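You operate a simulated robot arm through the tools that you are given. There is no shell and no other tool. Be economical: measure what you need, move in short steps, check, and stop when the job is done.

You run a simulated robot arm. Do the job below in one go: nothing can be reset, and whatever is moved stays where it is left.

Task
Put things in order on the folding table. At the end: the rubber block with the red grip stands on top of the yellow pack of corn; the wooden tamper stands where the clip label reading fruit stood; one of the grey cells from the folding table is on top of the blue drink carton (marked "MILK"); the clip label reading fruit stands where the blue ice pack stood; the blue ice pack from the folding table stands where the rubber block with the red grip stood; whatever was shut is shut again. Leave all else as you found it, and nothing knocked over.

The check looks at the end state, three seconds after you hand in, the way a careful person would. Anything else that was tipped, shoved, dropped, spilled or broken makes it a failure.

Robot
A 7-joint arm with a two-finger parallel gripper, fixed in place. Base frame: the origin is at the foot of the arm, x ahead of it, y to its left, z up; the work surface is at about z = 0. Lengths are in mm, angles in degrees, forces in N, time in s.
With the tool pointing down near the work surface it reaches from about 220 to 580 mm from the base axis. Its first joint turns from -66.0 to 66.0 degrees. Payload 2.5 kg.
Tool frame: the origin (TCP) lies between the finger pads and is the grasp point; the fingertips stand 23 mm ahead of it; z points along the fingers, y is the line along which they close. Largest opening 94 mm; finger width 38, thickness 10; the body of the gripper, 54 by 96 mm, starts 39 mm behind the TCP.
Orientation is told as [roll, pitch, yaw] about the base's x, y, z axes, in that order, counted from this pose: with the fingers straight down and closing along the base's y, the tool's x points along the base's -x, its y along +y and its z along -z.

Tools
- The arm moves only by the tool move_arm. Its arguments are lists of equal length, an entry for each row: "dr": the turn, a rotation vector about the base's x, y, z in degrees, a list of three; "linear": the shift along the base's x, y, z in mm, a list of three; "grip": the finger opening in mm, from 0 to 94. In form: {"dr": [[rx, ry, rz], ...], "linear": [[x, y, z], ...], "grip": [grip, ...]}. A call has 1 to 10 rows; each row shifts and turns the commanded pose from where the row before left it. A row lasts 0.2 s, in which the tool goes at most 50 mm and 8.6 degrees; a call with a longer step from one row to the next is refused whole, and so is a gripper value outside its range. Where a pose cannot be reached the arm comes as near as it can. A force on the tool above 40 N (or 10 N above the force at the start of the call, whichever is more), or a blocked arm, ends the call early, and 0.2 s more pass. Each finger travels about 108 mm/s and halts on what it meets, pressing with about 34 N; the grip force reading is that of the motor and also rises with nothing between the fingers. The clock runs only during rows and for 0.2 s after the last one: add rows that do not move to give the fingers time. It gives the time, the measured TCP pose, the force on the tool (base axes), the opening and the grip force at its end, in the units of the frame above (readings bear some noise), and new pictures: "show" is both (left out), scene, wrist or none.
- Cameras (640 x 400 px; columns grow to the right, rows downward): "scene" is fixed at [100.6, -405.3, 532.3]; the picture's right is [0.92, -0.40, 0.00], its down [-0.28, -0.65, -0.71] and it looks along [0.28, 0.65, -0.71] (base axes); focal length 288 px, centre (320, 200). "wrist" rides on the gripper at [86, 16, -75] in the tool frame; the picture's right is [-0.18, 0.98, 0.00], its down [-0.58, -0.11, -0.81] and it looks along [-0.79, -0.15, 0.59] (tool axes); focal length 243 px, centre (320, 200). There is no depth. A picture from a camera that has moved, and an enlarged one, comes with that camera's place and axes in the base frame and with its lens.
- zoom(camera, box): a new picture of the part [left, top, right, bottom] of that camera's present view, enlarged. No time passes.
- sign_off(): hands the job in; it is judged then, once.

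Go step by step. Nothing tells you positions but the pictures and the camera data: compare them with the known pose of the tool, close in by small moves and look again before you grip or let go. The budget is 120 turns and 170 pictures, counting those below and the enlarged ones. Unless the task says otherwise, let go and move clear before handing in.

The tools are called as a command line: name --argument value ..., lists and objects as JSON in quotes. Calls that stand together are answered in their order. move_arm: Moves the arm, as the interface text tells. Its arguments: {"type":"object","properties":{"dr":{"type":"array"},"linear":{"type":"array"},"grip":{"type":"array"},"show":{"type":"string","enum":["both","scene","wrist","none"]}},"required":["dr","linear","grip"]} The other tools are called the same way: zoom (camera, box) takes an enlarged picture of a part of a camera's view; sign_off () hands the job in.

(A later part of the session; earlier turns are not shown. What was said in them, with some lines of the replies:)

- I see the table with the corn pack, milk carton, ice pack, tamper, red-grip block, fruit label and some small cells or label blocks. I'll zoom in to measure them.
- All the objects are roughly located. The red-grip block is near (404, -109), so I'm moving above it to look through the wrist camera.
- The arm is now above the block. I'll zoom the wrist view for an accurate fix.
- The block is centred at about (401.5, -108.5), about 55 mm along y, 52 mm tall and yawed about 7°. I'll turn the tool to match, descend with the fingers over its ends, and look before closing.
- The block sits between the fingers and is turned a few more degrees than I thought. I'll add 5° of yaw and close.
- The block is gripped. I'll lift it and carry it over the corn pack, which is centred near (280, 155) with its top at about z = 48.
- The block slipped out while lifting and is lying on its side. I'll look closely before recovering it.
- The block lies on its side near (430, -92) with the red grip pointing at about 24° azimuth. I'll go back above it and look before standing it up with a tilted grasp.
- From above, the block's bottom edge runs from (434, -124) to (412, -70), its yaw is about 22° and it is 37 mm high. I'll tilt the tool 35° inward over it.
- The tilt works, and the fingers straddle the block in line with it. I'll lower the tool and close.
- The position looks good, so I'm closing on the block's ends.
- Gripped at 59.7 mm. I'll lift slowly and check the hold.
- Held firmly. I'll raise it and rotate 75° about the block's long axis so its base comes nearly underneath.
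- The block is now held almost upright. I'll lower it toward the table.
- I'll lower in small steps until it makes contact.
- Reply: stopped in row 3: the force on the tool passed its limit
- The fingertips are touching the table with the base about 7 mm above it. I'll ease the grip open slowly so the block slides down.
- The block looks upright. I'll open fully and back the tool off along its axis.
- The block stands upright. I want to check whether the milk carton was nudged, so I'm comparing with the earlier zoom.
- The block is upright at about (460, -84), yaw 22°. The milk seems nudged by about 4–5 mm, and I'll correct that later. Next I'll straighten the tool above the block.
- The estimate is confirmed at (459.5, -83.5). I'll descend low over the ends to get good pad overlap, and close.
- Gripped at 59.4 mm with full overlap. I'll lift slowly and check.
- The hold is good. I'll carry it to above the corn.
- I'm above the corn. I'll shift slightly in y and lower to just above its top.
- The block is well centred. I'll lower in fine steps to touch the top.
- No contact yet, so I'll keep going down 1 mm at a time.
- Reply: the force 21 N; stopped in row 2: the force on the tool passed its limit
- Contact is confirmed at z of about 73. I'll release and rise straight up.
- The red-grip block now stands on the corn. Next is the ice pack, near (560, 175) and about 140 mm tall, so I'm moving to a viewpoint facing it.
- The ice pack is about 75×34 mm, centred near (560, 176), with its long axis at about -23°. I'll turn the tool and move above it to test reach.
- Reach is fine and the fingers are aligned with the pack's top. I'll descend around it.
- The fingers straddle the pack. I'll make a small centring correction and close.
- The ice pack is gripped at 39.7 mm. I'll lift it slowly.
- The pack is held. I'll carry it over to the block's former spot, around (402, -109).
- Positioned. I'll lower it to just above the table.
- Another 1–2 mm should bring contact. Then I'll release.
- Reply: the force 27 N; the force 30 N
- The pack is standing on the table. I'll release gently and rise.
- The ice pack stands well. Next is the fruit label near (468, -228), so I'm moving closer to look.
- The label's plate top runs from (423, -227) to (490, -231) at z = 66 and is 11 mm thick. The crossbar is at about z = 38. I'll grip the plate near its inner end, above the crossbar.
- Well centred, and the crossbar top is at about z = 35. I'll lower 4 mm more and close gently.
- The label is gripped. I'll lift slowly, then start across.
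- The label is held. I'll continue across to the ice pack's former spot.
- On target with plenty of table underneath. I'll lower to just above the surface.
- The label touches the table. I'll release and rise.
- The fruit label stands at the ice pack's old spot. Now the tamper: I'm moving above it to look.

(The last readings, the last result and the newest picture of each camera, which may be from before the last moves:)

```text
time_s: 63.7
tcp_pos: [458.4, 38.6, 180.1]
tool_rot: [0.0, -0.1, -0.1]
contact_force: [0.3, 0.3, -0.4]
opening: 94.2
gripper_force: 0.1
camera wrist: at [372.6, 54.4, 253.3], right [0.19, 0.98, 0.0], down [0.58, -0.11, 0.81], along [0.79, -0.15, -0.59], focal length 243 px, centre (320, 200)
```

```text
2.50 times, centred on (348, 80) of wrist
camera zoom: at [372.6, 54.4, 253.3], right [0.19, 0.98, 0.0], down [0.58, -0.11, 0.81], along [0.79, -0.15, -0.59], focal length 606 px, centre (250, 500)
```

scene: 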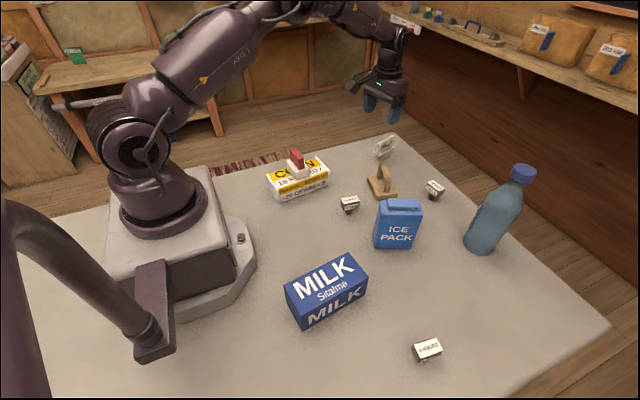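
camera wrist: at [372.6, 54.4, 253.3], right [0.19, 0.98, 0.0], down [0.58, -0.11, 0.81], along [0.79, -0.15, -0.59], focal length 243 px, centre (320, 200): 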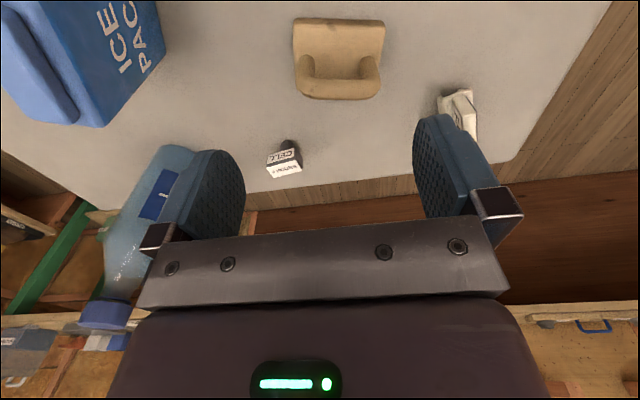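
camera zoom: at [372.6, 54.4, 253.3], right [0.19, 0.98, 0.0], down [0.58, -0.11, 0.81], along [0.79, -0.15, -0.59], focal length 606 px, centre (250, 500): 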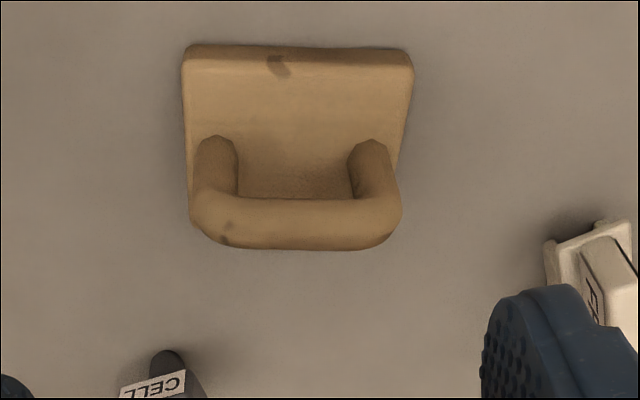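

The tamper's base is about 80×60 mm, centred near (483, 52). The handle bar lies at z of about 52, running at azimuth 78° and about 17 mm thick. I'll turn the tool 78° to grip across the bar.

move_arm --dr '[[0, 0, 7.8], [0, 0, 7.8], [0, 0, 7.8], [0, 0, 7.8], [0, 0, 7.8], [0, 0, 7.8], [0, 0, 7.8], [0, 0, 7.8], [0, 0, 7.8], [0, 0, 7.8]]' --linear '[[2.6, 1.1, 0], [2.6, 1.1, 0], [2.6, 1.1, 0], [2.6, 1.1, 0], [2.6, 1.1, 0], [2.6, 1.1, 0], [2.6, 1.1, 0], [2.6, 1.1, 0], [2.6, 1.1, 0], [2.6, 1.1, 0]]' --grip '[94, 94, 90, 80, 70, 60, 60, 60, 60, 60]'

zoom --camera "wrist" --box '[192, 0, 448, 160]'

```text
time_s: 65.9
tcp_pos: [485.0, 51.1, 180.2]
tool_rot: [0.1, 0.0, 78.0]
contact_force: [-0.1, -0.3, -0.4]
opening: 59.8
gripper_force: 0.1
camera wrist: at [451.7, -31.7, 253.5], right [-0.92, 0.38, 0.0], down [0.23, 0.55, 0.81], along [0.31, 0.74, -0.59], focal length 243 px, centre (320, 200)
```

scene: 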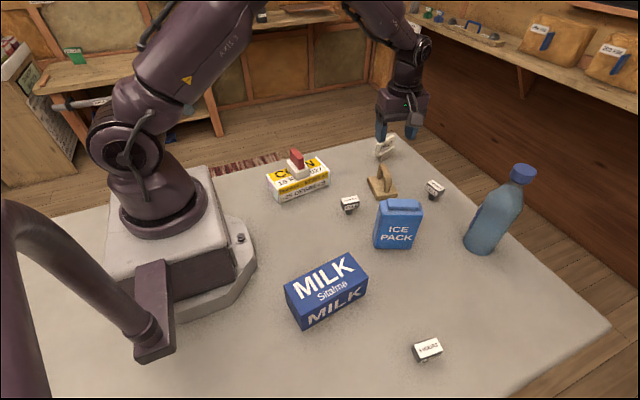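
wrist: 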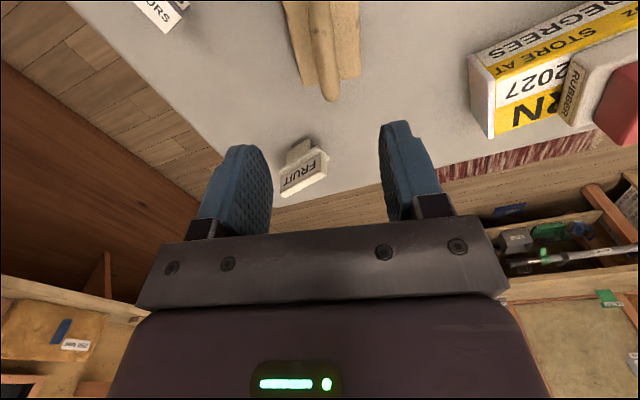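

```text
2.50 times, centred on (320, 80) of wrist
camera zoom: at [451.7, -31.7, 253.5], right [-0.92, 0.38, 0.0], down [0.23, 0.55, 0.81], along [0.31, 0.74, -0.59], focal length 606 px, centre (320, 500)
```

zoom: 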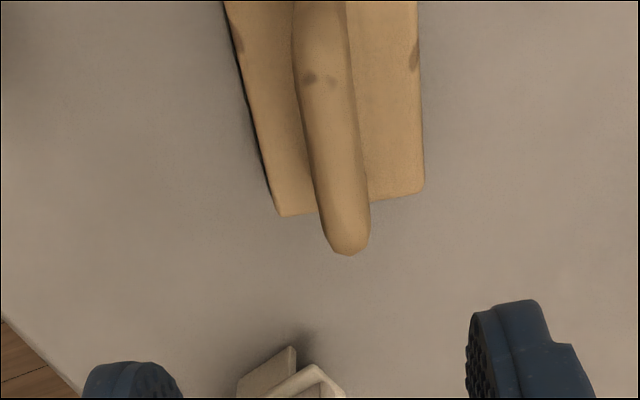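

The bar centre is near (480.7, 50). I'll correct by about 4 mm and descend over the bar.

move_arm --dr '[[0, 0, -1], [0, 0, 0], [0, 0, 0], [0, 0, 0], [0, 0, 0], [0, 0, 0]]' --linear '[[-4.3, -1, -25], [0, 0, -40], [0, 0, -35], [0, 0, -20], [0, 0, -10], [0, 0, 0]]' --grip '[60, 60, 60, 60, 60, 60]'

zoom --camera "scene" --box '[340, 140, 436, 210]'

```text
time_s: 67.3
tcp_pos: [481.2, 47.8, 49.5]
tool_rot: [0.1, 0.0, 77.0]
contact_force: [-0.1, -0.3, -0.4]
opening: 60.1
gripper_force: 0.0
camera wrist: at [446.1, -31.7, 123.4], right [-0.92, 0.4, 0.0], down [0.24, 0.54, 0.81], along [0.32, 0.74, -0.59], focal length 243 px, centre (320, 200)
```

scene: 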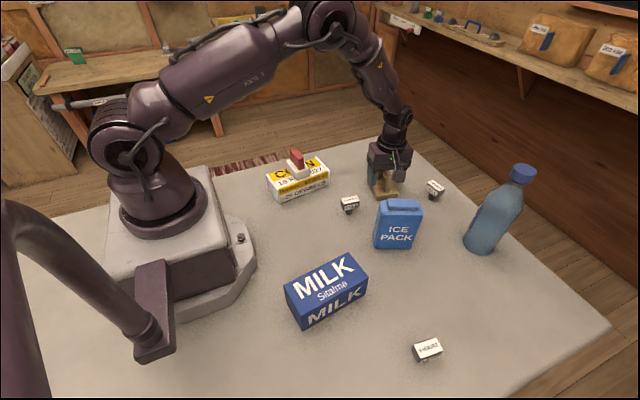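
wrist: 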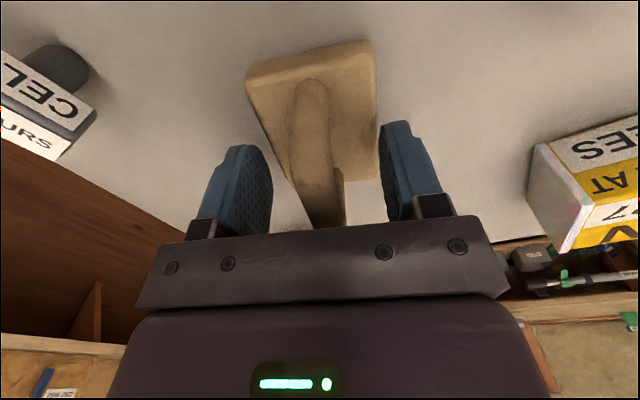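

```text
5.71 times, centred on (388, 175) of scene
camera zoom: at [100.6, -405.3, 532.3], right [0.92, -0.4, 0.0], down [-0.28, -0.65, -0.71], along [0.28, 0.65, -0.71], focal length 1647 px, centre (-69, 343)
```

zoom: 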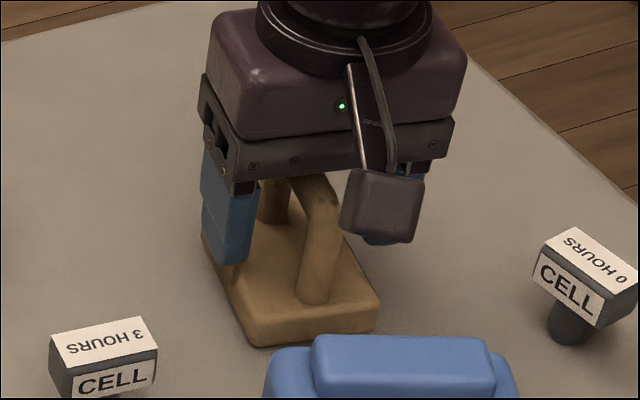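

The bar is centred between the fingers, so I'm closing.

move_arm --dr '[[0, 0, 0], [0, 0, 0], [0, 0, 0], [0, 0, 0], [0, 0, 0]]' --linear '[[0, 0, 0], [0, 0, 0], [0, 0, 0], [0, 0, 0], [0, 0, 0]]' --grip '[45, 30, 15, 5, 5]' --show "wrist"

move_arm --dr '[[0, 0, 0], [0, 0, 0], [0, 0, 0], [0, 0, 0], [0, 0, 0], [0, 0, 0], [0, 0, 0]]' --linear '[[0, 0, 4], [0, 0, 8], [0, 0, 16], [0, 0, 22], [0, 0, 16], [0, 0, 8], [0, 0, 0]]' --grip '[5, 5, 5, 5, 5, 5, 5]'

```text
time_s: 68.5
tcp_pos: [480.7, 47.8, 50.1]
tool_rot: [0.0, 0.0, 77.0]
contact_force: [0.0, 0.4, 0.1]
opening: 14.7
gripper_force: 33.9
camera wrist: at [446.1, -31.7, 123.7], right [-0.92, 0.4, 0.0], down [0.24, 0.54, 0.81], along [0.32, 0.74, -0.59], focal length 243 px, centre (320, 200)
```

wrist: 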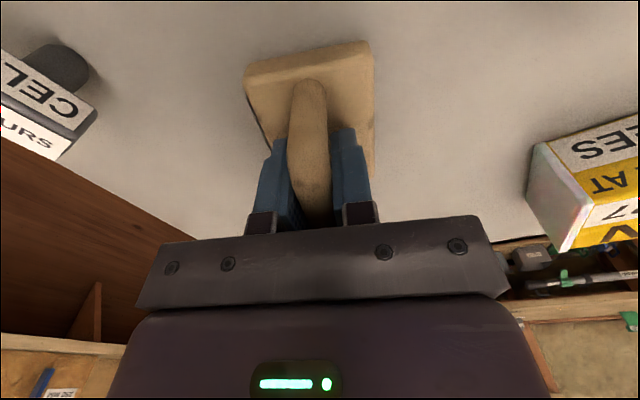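

```text
time_s: 70.1
tcp_pos: [481.6, 48.6, 125.1]
tool_rot: [0.0, 0.0, 77.1]
contact_force: [0.2, -0.5, -1.5]
opening: 15.0
gripper_force: 34.1
camera wrist: at [446.2, -31.5, 198.0], right [-0.92, 0.4, 0.0], down [0.24, 0.54, 0.81], along [0.32, 0.74, -0.59], focal length 243 px, centre (320, 200)
```

scene: 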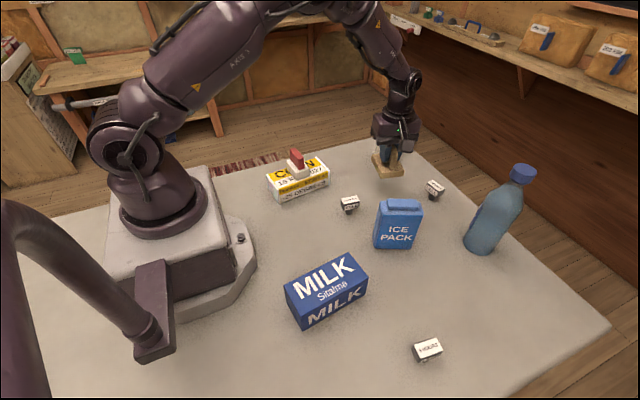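
wrist: 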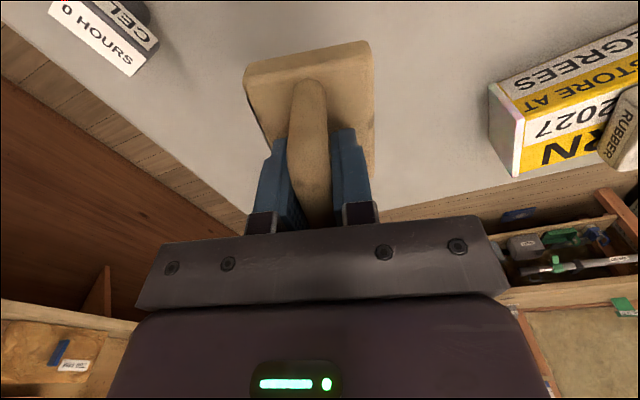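

The tamper is held. I'll raise it above the ice pack's height and carry it to the label's former spot.

move_arm --dr '[[0, 0, 0], [0, 0, 0], [0, 0, 0], [0, 0, 0], [0, 0, 0], [0, 0, 0], [0, 0, 0], [0, 0, 0], [0, 0, 0], [0, 0, 0]]' --linear '[[0, 0, 15], [0, 0, 30], [0, 0, 30], [0, -10, 15], [-3, -25, 0], [-4, -35, 0], [-4, -40, 0], [-4, -35, 0], [-3, -25, 0], [-2, -10, 0]]' --grip '[5, 5, 5, 5, 5, 5, 5, 5, 5, 5]' --show "scene"

move_arm --dr '[[0, 0, 0], [0, 0, 0], [0, 0, 0], [0, 0, 0], [0, 0, 0]]' --linear '[[-1, -15, 0], [-2, -35, 0], [-1, -32, 0], [-1, -17, 0], [0, 0, 0]]' --grip '[5, 5, 5, 5, 5]'

```text
time_s: 72.3
tcp_pos: [461.7, -131.5, 214.5]
tool_rot: [0.1, 0.0, 77.0]
contact_force: [0.0, -0.7, -1.6]
opening: 15.1
gripper_force: 33.4
```

scene: 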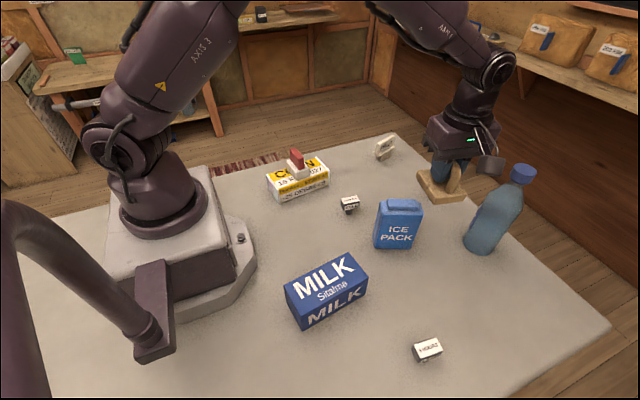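

```text
time_s: 73.5
tcp_pos: [456.2, -229.7, 214.5]
tool_rot: [0.0, 0.0, 77.0]
contact_force: [-0.2, 0.1, -1.1]
opening: 15.0
gripper_force: 34.5
camera wrist: at [421.5, -310.6, 287.3], right [-0.92, 0.4, 0.0], down [0.24, 0.54, 0.81], along [0.32, 0.74, -0.59], focal length 243 px, centre (320, 200)
```

scene: 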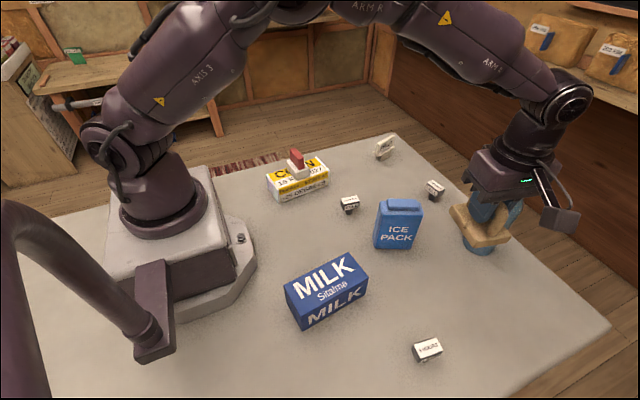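
wrist: 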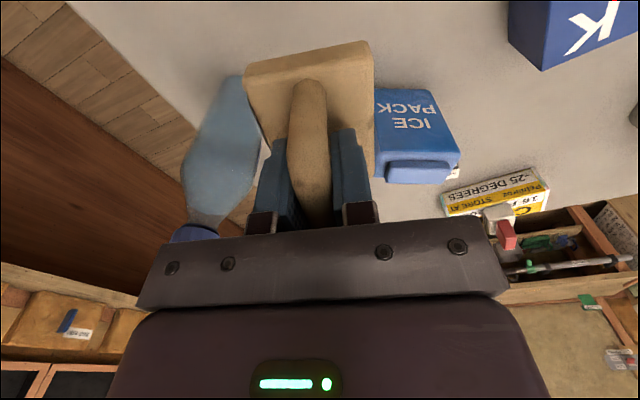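

Clear of the bottle and ice pack. I'm lowering.

move_arm --dr '[[0, 0, 0], [0, 0, 0], [0, 0, 0], [0, 0, 0], [0, 0, 0], [0, 0, 0], [0, 0, 0], [0, 0, 0], [0, 0, 0]]' --linear '[[0, 0, -15], [0, 0, -30], [0, 0, -35], [0, 0, -35], [0, 0, -25], [0, 0, -12], [0, 0, -6], [0, 0, -3], [0, 0, 0]]' --grip '[5, 5, 5, 5, 5, 5, 5, 5, 5]'

move_arm --dr '[[0, 0, 0], [0, 0, 0], [0, 0, 0]]' --linear '[[0, 0, -1], [0, 0, -1], [0, 0, 0]]' --grip '[5, 5, 5]' --show "none"

```text
time_s: 75.5
tcp_pos: [456.1, -229.9, 54.3]
tool_rot: [0.0, 0.0, 77.0]
contact_force: [-0.2, 0.1, -1.8]
opening: 14.8
gripper_force: 33.9
camera wrist: at [420.8, -310.9, 126.8], right [-0.92, 0.4, 0.0], down [0.24, 0.54, 0.81], along [0.32, 0.74, -0.59], focal length 243 px, centre (320, 200)
```

scene: 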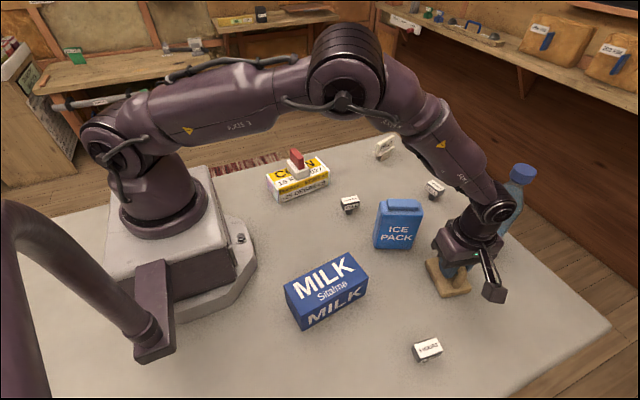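
wrist: 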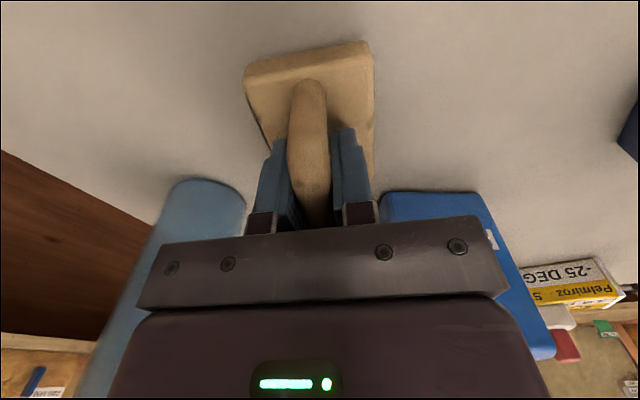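

```text
time_s: 76.3
tcp_pos: [455.8, -229.3, 51.6]
tool_rot: [0.0, 0.0, 77.0]
contact_force: [-0.5, -1.0, -1.9]
opening: 15.3
gripper_force: 33.9
```

move_arm --dr '[[0, 0, 0], [0, 0, 0], [0, 0, 0]]' --linear '[[0, 0, -1], [0, 0, -0.5], [0, 0, 0]]' --grip '[5, 5, 5]' --show "none"

move_arm --dr '[[0, 0, 0], [0, 0, 0]]' --linear '[[0, 0, -0.7], [0, 0, 0]]' --grip '[5, 5]' --show "none"

```text
time_s: 77.1
tcp_pos: [456.7, -230.6, 51.0]
tool_rot: [-0.2, 0.0, 77.0]
contact_force: [-1.4, 1.9, 7.3]
opening: 15.0
gripper_force: 34.2
```

```text
time_s: 77.7
tcp_pos: [457.3, -230.2, 51.4]
tool_rot: [-0.1, 0.0, 77.0]
contact_force: [-6.7, 6.3, 21.9]
opening: 14.8
gripper_force: 34.2
```

The tamper is on the table. I'll release and rise.

move_arm --dr '[[0, 0, 0], [0, 0, 0], [0, 0, 0], [0, 0, 0], [0, 0, 0], [0, 0, 0], [0, 0, 0], [0, 0, 0]]' --linear '[[0, 0, 1], [0, 0, 0], [0, 0, 0], [0, 0, 15], [0, 0, 35], [0, 0, 45], [0, 0, 45], [0, 0, 0]]' --grip '[16, 30, 50, 60, 60, 60, 60, 60]'

zoom --camera "scene" --box '[280, 200, 536, 360]'

```text
time_s: 79.5
tcp_pos: [456.0, -231.9, 189.2]
tool_rot: [-0.1, 0.0, 77.0]
contact_force: [0.0, -0.4, 0.6]
opening: 60.1
gripper_force: 0.0
camera wrist: at [421.2, -310.9, 263.2], right [-0.92, 0.4, 0.0], down [0.24, 0.54, 0.81], along [0.32, 0.74, -0.59], focal length 243 px, centre (320, 200)
```

scene: 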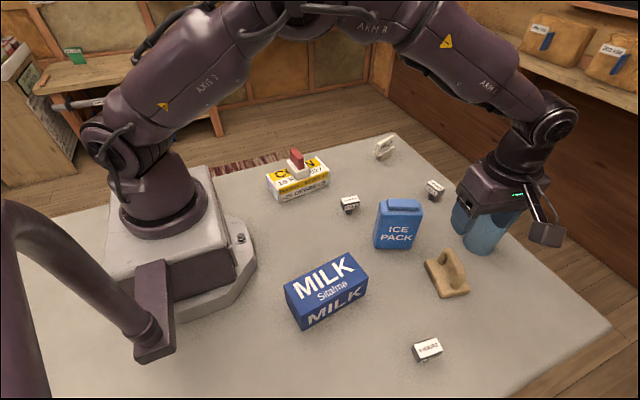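
wrist: 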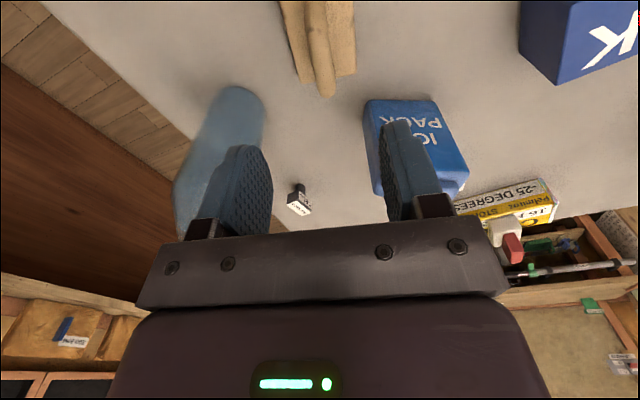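

```text
2.50 times, centred on (408, 280) of scene
camera zoom: at [100.6, -405.2, 532.3], right [0.92, -0.4, 0.0], down [-0.28, -0.65, -0.71], along [0.28, 0.65, -0.71], focal length 720 px, centre (100, 0)
```

zoom: 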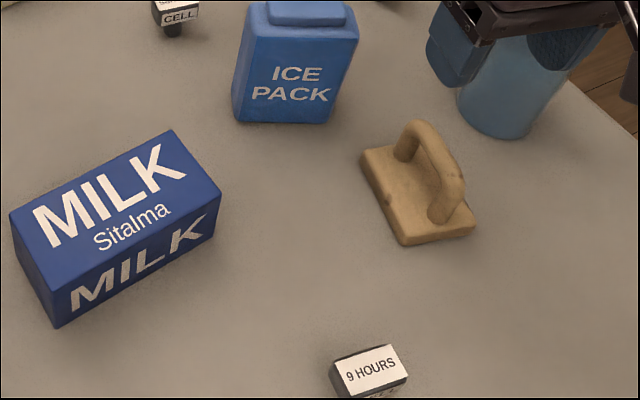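

The tamper is placed. Now a grey cell: I'll take the "3 HOURS" one near (356, 7) and move above it.

move_arm --dr '[[0, 0, -8.5], [0, 0, -8.5], [0, 0, -8.5], [0, 0, -8.5], [0, 0, -8.5], [0, 0, -8.5], [0, 0, -8.5], [0, 0, -8.5], [0, 0, -8.5], [0, 0, 0]]' --linear '[[-12, 26.5, 5], [-12, 26.5, 5], [-12, 26.5, 0], [-12, 26.5, 0], [-12, 26.5, 0], [-12, 26.5, 0], [-12, 26.5, 0], [-12, 26.5, 0], [-12, 26.5, 0], [0, 0, -30]]' --grip '[60, 60, 60, 60, 60, 60, 60, 60, 60, 60]'

zoom --camera "wrist" --box '[240, 0, 400, 100]'

```text
time_s: 81.7
tcp_pos: [347.1, 6.8, 170.0]
tool_rot: [0.0, 0.0, 0.4]
contact_force: [-0.4, 0.1, -0.5]
opening: 60.1
gripper_force: 0.1
camera wrist: at [260.6, 23.1, 243.5], right [0.18, 0.98, 0.0], down [0.58, -0.11, 0.81], along [0.79, -0.14, -0.59], focal length 243 px, centre (320, 200)
```

scene: 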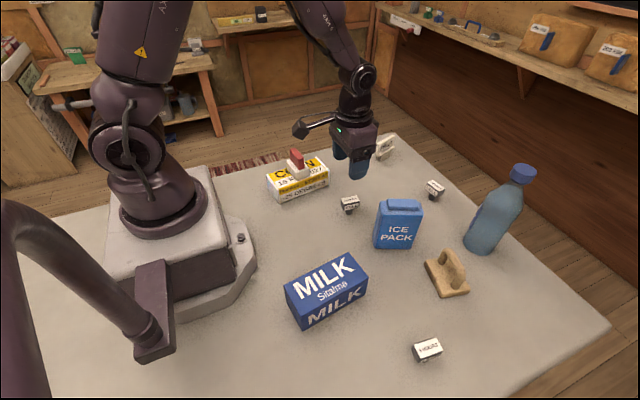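
wrist: 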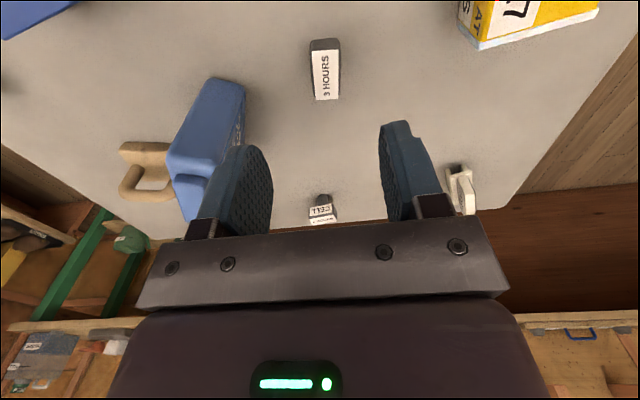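

```text
4.00 times, centred on (320, 50) of wrist
camera zoom: at [260.6, 23.1, 243.5], right [0.18, 0.98, 0.0], down [0.58, -0.11, 0.81], along [0.79, -0.14, -0.59], focal length 970 px, centre (320, 800)
```

zoom: 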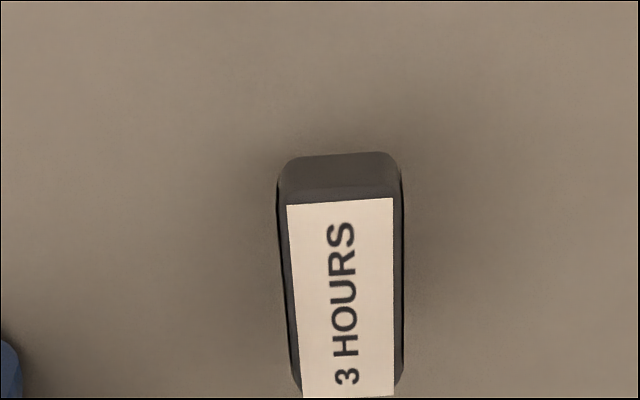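

The cell's head spans z of 28 to 48, 39×21 mm, centred at (358, 11.5) and yawed -7°. I'll descend and grip it.

move_arm --dr '[[0, 0, -7], [0, 0, 0], [0, 0, 0], [0, 0, 0], [0, 0, 0]]' --linear '[[10.5, 4.5, -25], [0, 0, -45], [0, 0, -35], [0, 0, -20], [0, 0, 0]]' --grip '[60, 60, 60, 60, 60]'

zoom --camera "wrist" --box '[200, 60, 456, 220]'

```text
time_s: 82.9
tcp_pos: [357.4, 12.4, 45.4]
tool_rot: [0.0, 0.0, -6.5]
contact_force: [-0.2, -1.0, -0.2]
opening: 60.2
gripper_force: 0.1
camera wrist: at [274.1, 38.8, 117.8], right [0.29, 0.96, 0.0], down [0.57, -0.17, 0.81], along [0.77, -0.24, -0.59], focal length 243 px, centre (320, 200)
```

scene: 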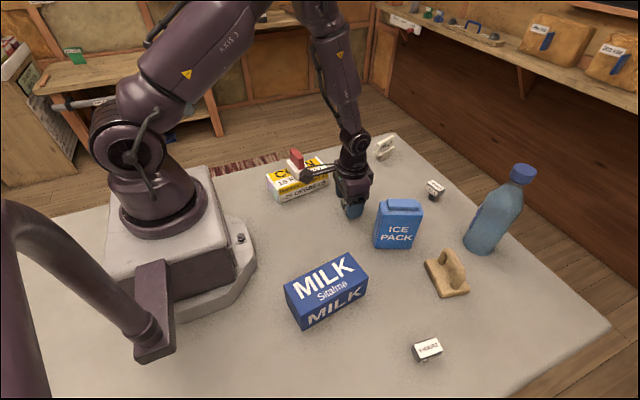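
wrist: 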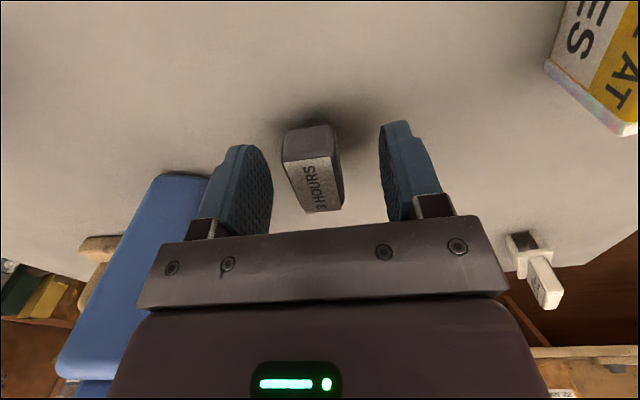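

```text
2.50 times, centred on (328, 140) of wrist
camera zoom: at [274.1, 38.8, 117.8], right [0.29, 0.96, 0.0], down [0.57, -0.17, 0.81], along [0.77, -0.24, -0.59], focal length 606 px, centre (300, 350)
```

zoom: 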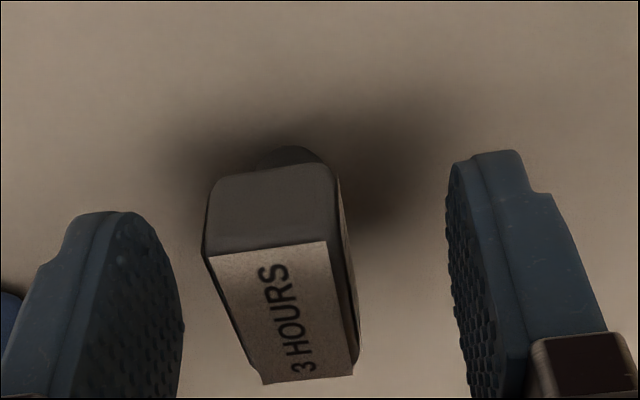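

Nearly centred. I'll shift 1.5 mm, close gently and lift a little.

move_arm --dr '[[0, 0, -2], [0, 0, 0], [0, 0, 0], [0, 0, 0], [0, 0, 0], [0, 0, 0], [0, 0, 0], [0, 0, 0]]' --linear '[[0, -1.5, 0], [0, 0, 0], [0, 0, 0], [0, 0, 0], [0, 0, 0], [0, 0, 0], [0, 0, 0], [0, 0, 0]]' --grip '[50, 40, 32, 27, 24, 21, 14, 10]'

```text
time_s: 84.7
tcp_pos: [357.7, 11.8, 44.8]
tool_rot: [0.0, 0.0, -8.5]
contact_force: [-0.4, -0.1, 0.3]
opening: 23.3
gripper_force: 33.9
camera wrist: at [275.1, 40.1, 118.4], right [0.33, 0.94, 0.0], down [0.56, -0.19, 0.81], along [0.76, -0.26, -0.59], focal length 243 px, centre (320, 200)
```

scene: 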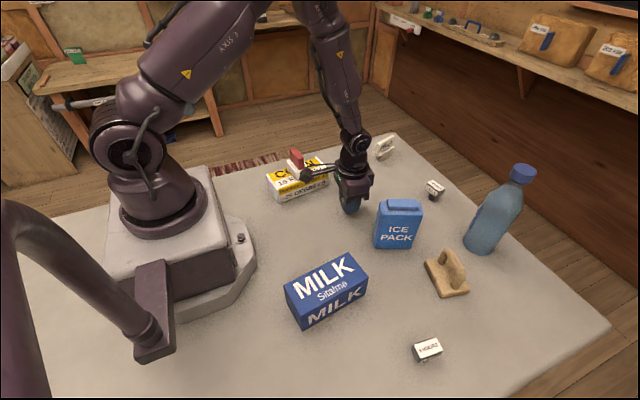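
wrist: 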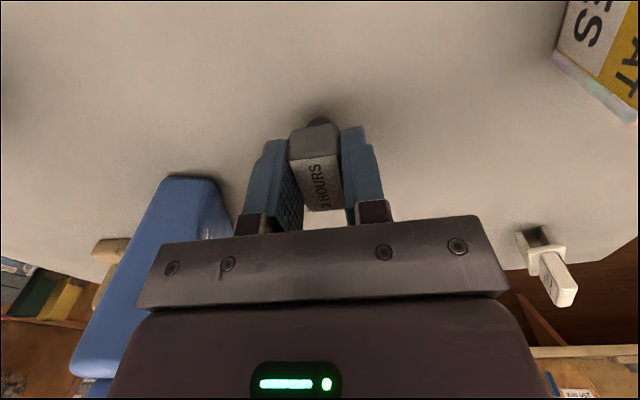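

Gripped. I'll lift and carry it toward the milk carton's centre.

move_arm --dr '[[0, 0, 0], [0, 0, 0], [0, 0, 0], [0, 0, 0], [0, 0, 0], [0, 0, 0], [0, 0, 0], [0, 0, 0], [0, 0, 0], [0, 0, 0]]' --linear '[[0, 0, 5], [0, 0, 20], [0, 0, 35], [0, 0, 35], [-10, -14, 20], [-25, -34, 0], [-30, -41, 0], [-29, -41, 0], [-25, -34, 0], [-13.5, -17.5, 0]]' --grip '[10, 10, 10, 10, 10, 10, 10, 10, 10, 10]'

zoom --camera "scene" --box '[260, 200, 420, 340]'

```text
refused: row 7 steps farther than a row can; nothing moved
```

```text
2.86 times, centred on (340, 270) of scene
camera zoom: at [100.6, -405.3, 532.3], right [0.92, -0.4, 0.0], down [-0.28, -0.65, -0.71], along [0.28, 0.65, -0.71], focal length 823 px, centre (263, 0)
```

zoom: 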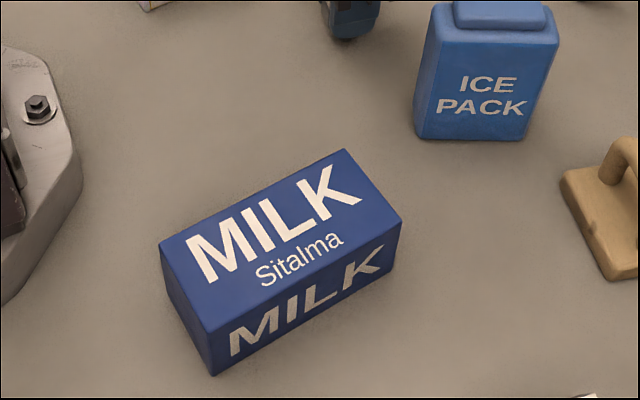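

One row was slightly too long, so I'm resending with shorter steps.

move_arm --dr '[[0, 0, 0], [0, 0, 0], [0, 0, 0], [0, 0, 0], [0, 0, 0], [0, 0, 0], [0, 0, 0], [0, 0, 0], [0, 0, 0], [0, 0, 0]]' --linear '[[0, 0, 5], [0, 0, 20], [0, 0, 35], [0, 0, 35], [-14, -19, 20], [-26, -36, 0], [-28, -39, 0], [-28, -39, 0], [-24, -32, 0], [-12.5, -16.5, 0]]' --grip '[10, 10, 10, 10, 10, 10, 10, 10, 10, 10]'

zoom --camera "scene" --box '[260, 180, 420, 340]'

```text
time_s: 86.9
tcp_pos: [225.5, -169.7, 160.1]
tool_rot: [0.0, 0.0, -8.5]
contact_force: [-0.3, -0.5, 0.2]
opening: 22.7
gripper_force: 34.1
camera wrist: at [143.1, -141.8, 233.4], right [0.33, 0.94, 0.0], down [0.56, -0.19, 0.81], along [0.76, -0.26, -0.59], focal length 243 px, centre (320, 200)
```

scene: 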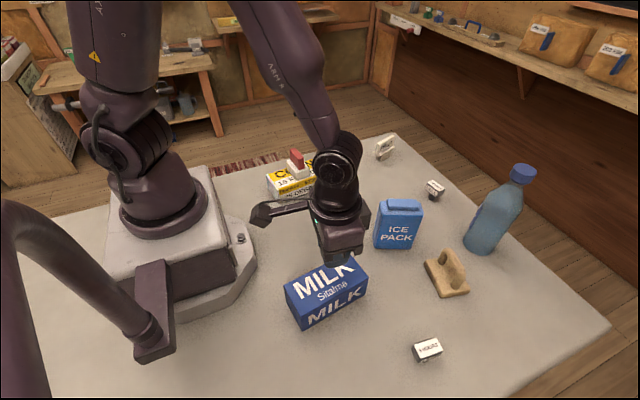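
wrist: 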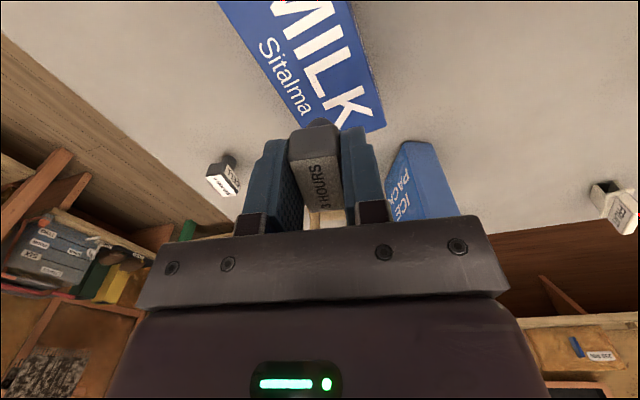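

```text
2.50 times, centred on (340, 260) of scene
camera zoom: at [100.6, -405.2, 532.3], right [0.92, -0.4, 0.0], down [-0.28, -0.65, -0.71], along [0.28, 0.65, -0.71], focal length 720 px, centre (270, 50)
```

zoom: 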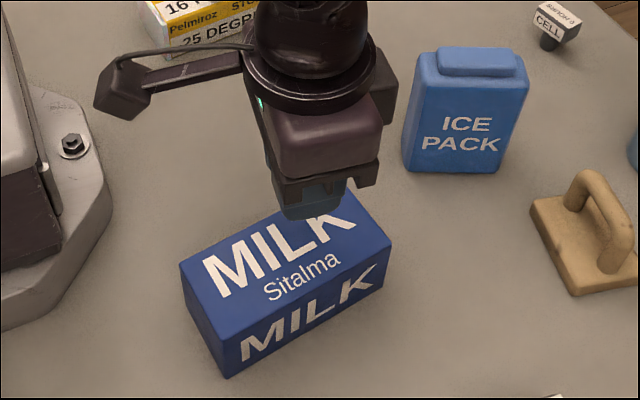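

Over the carton's top centre. I'll shift slightly and lower to just above its top.

move_arm --dr '[[0, 0, 0], [0, 0, 0], [0, 0, 0], [0, 0, 0], [0, 0, 0], [0, 0, 0]]' --linear '[[0, -2, -8], [0, 0, -18], [0, 0, -12], [0, 0, -7], [0, 0, -3], [0, 0, 0]]' --grip '[10, 10, 10, 10, 10, 10]'

zoom --camera "scene" --box '[280, 220, 408, 330]'

```text
time_s: 88.3
tcp_pos: [226.5, -172.5, 112.8]
tool_rot: [0.0, 0.0, -8.5]
contact_force: [0.2, 0.4, 0.2]
opening: 23.2
gripper_force: 33.7
camera wrist: at [143.2, -143.5, 185.4], right [0.33, 0.94, 0.0], down [0.56, -0.19, 0.81], along [0.76, -0.26, -0.59], focal length 243 px, centre (320, 200)
```

scene: 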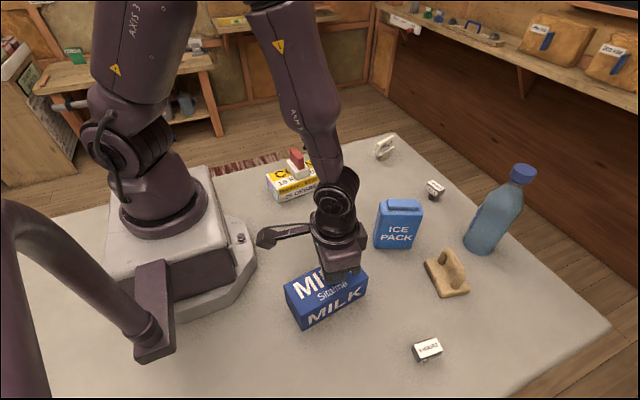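
wrist: 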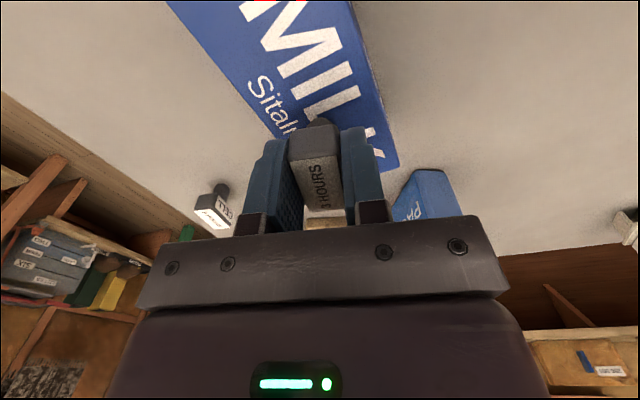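

```text
3.64 times, centred on (344, 275) of scene
camera zoom: at [100.6, -405.3, 532.3], right [0.92, -0.4, 0.0], down [-0.28, -0.65, -0.71], along [0.28, 0.65, -0.71], focal length 1048 px, centre (233, -73)
```

zoom: 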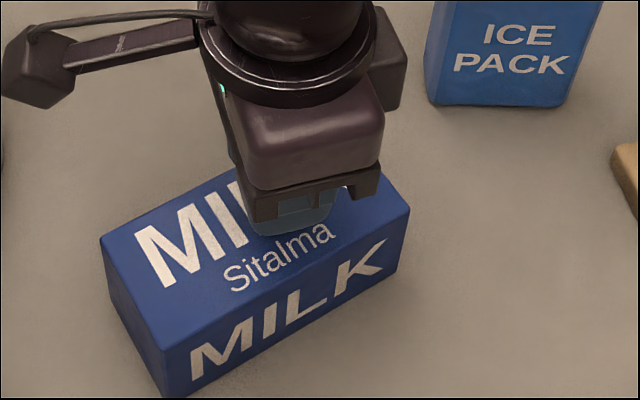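

Lowering in fine steps to contact.

move_arm --dr '[[0, 0, 0], [0, 0, 0], [0, 0, 0]]' --linear '[[0, 0, -1], [0, 0, -1], [0, 0, 0]]' --grip '[10, 10, 10]' --show "none"

move_arm --dr '[[0, 0, 0], [0, 0, 0]]' --linear '[[0, 0, -1], [0, 0, 0]]' --grip '[10, 10]' --show "none"

move_arm --dr '[[0, 0, 0], [0, 0, 0]]' --linear '[[0, 0, -0.8], [0, 0, 0]]' --grip '[10, 10]' --show "none"

```text
time_s: 89.1
tcp_pos: [227.8, -173.0, 111.2]
tool_rot: [-0.1, -0.1, -8.5]
contact_force: [-2.8, 1.5, 20.3]
opening: 23.3
gripper_force: 34.7
```

```text
time_s: 89.7
tcp_pos: [226.3, -173.4, 110.1]
tool_rot: [-0.1, -0.1, -8.6]
contact_force: [-1.3, 0.7, 30.1]
opening: 23.2
gripper_force: 34.0
```

```text
time_s: 90.3
tcp_pos: [225.6, -172.7, 108.7]
tool_rot: [0.0, -0.1, -8.5]
contact_force: [2.2, -0.6, 29.8]
opening: 23.3
gripper_force: 34.3
```

The cell is pressed onto the carton. I'll relax slightly, release and rise.

move_arm --dr '[[0, 0, 0], [0, 0, 0], [0, 0, 0], [0, 0, 0], [0, 0, 0], [0, 0, 0], [0, 0, 0], [0, 0, 0], [0, 0, 0], [0, 0, 0]]' --linear '[[0, 0, 0.5], [0, 0, 0], [0, 0, 0], [0, 0, 0], [0, 0, 0], [0, 0, 5], [0, 0, 25], [0, 0, 40], [0, 0, 40], [0, 0, 0]]' --grip '[22, 24, 27, 35, 45, 55, 60, 60, 60, 60]'

zoom --camera "scene" --box '[280, 220, 408, 330]'

```text
time_s: 92.5
tcp_pos: [227.0, -171.0, 221.0]
tool_rot: [0.1, 0.0, -8.6]
contact_force: [0.0, 0.1, 0.7]
opening: 60.0
gripper_force: 0.2
camera wrist: at [142.9, -142.6, 294.4], right [0.33, 0.94, 0.0], down [0.56, -0.19, 0.81], along [0.76, -0.26, -0.59], focal length 243 px, centre (320, 200)
```

scene: 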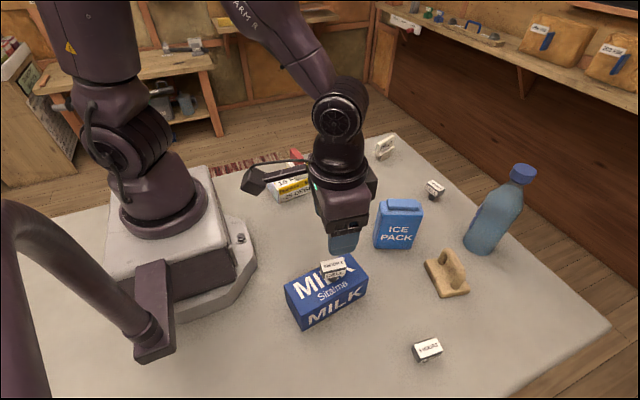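
wrist: 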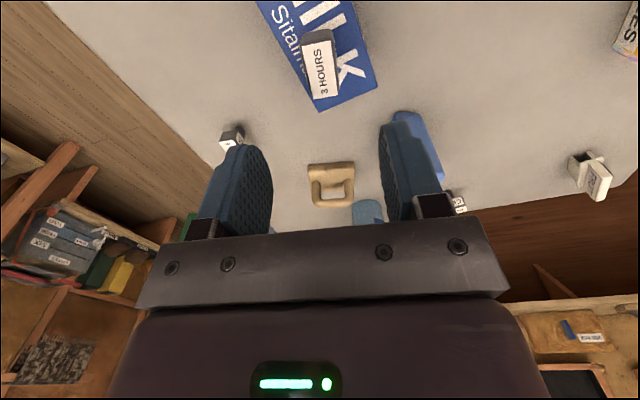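

```text
3.64 times, centred on (344, 275) of scene
camera zoom: at [100.6, -405.2, 532.3], right [0.92, -0.4, 0.0], down [-0.28, -0.65, -0.71], along [0.28, 0.65, -0.71], focal length 1048 px, centre (233, -73)
```

zoom: 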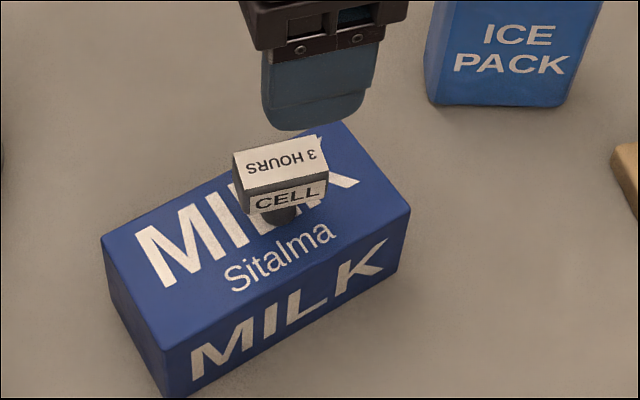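

The cell stands on the carton. I'll move the arm clear and do a last check of the table.

move_arm --dr '[[0, 0, 0], [0, 0, 0], [0, 0, 0], [0, 0, 0], [0, 0, 0]]' --linear '[[0, 0, 40], [20, 20, 30], [40, 25, 10], [40, 25, 0], [0, 0, 0]]' --grip '[60, 60, 60, 60, 60]'

zoom --camera "scene" --box '[240, 120, 560, 370]'

```text
time_s: 93.7
tcp_pos: [326.7, -100.7, 300.6]
tool_rot: [-0.1, 0.1, -8.5]
contact_force: [-0.4, -0.2, -0.4]
opening: 59.9
gripper_force: 0.1
camera wrist: at [243.0, -72.6, 373.3], right [0.33, 0.94, 0.0], down [0.56, -0.19, 0.81], along [0.76, -0.26, -0.59], focal length 243 px, centre (320, 200)
```

scene: 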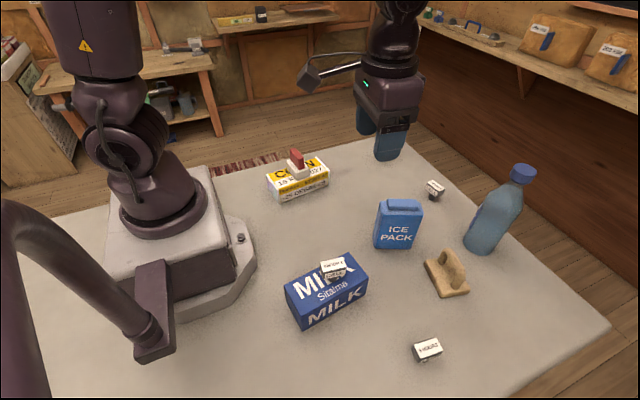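
wrist: 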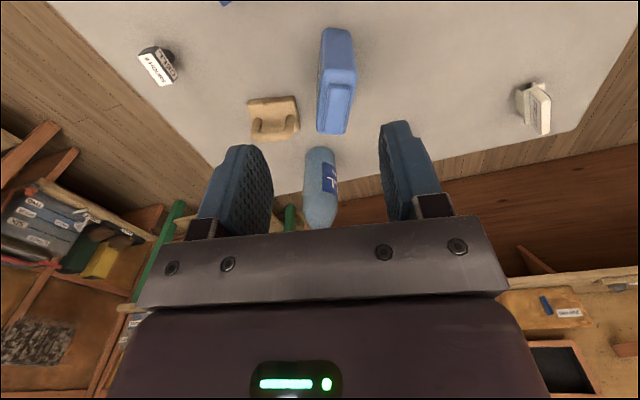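

```text
1.60 times, centred on (400, 245) of scene
camera zoom: at [100.6, -405.2, 532.3], right [0.92, -0.4, 0.0], down [-0.28, -0.65, -0.71], along [0.28, 0.65, -0.71], focal length 461 px, centre (192, 128)
```

zoom: 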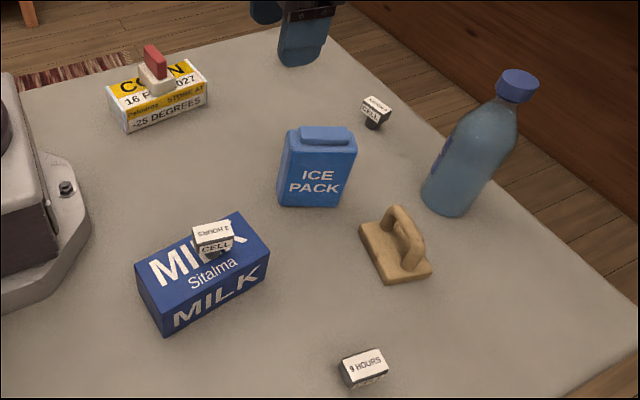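

Everything stands in its place, nothing is knocked over, and the gripper is empty and clear, so I'm handing in.

sign_off

```text
The job is handed in.
```

The job is handed in: every item stands where the task asked, nothing was left knocked over, and nothing shut was opened.

- **Rubber block:** it slipped and tipped over on my first lift. I stood it back up, and it now stands on the corn.
- **Milk carton:** the arm nudged it about 4 mm while I was righting the block, and I left it there rather than risk moving it again. The "3 HOURS" cell stands on top of it.
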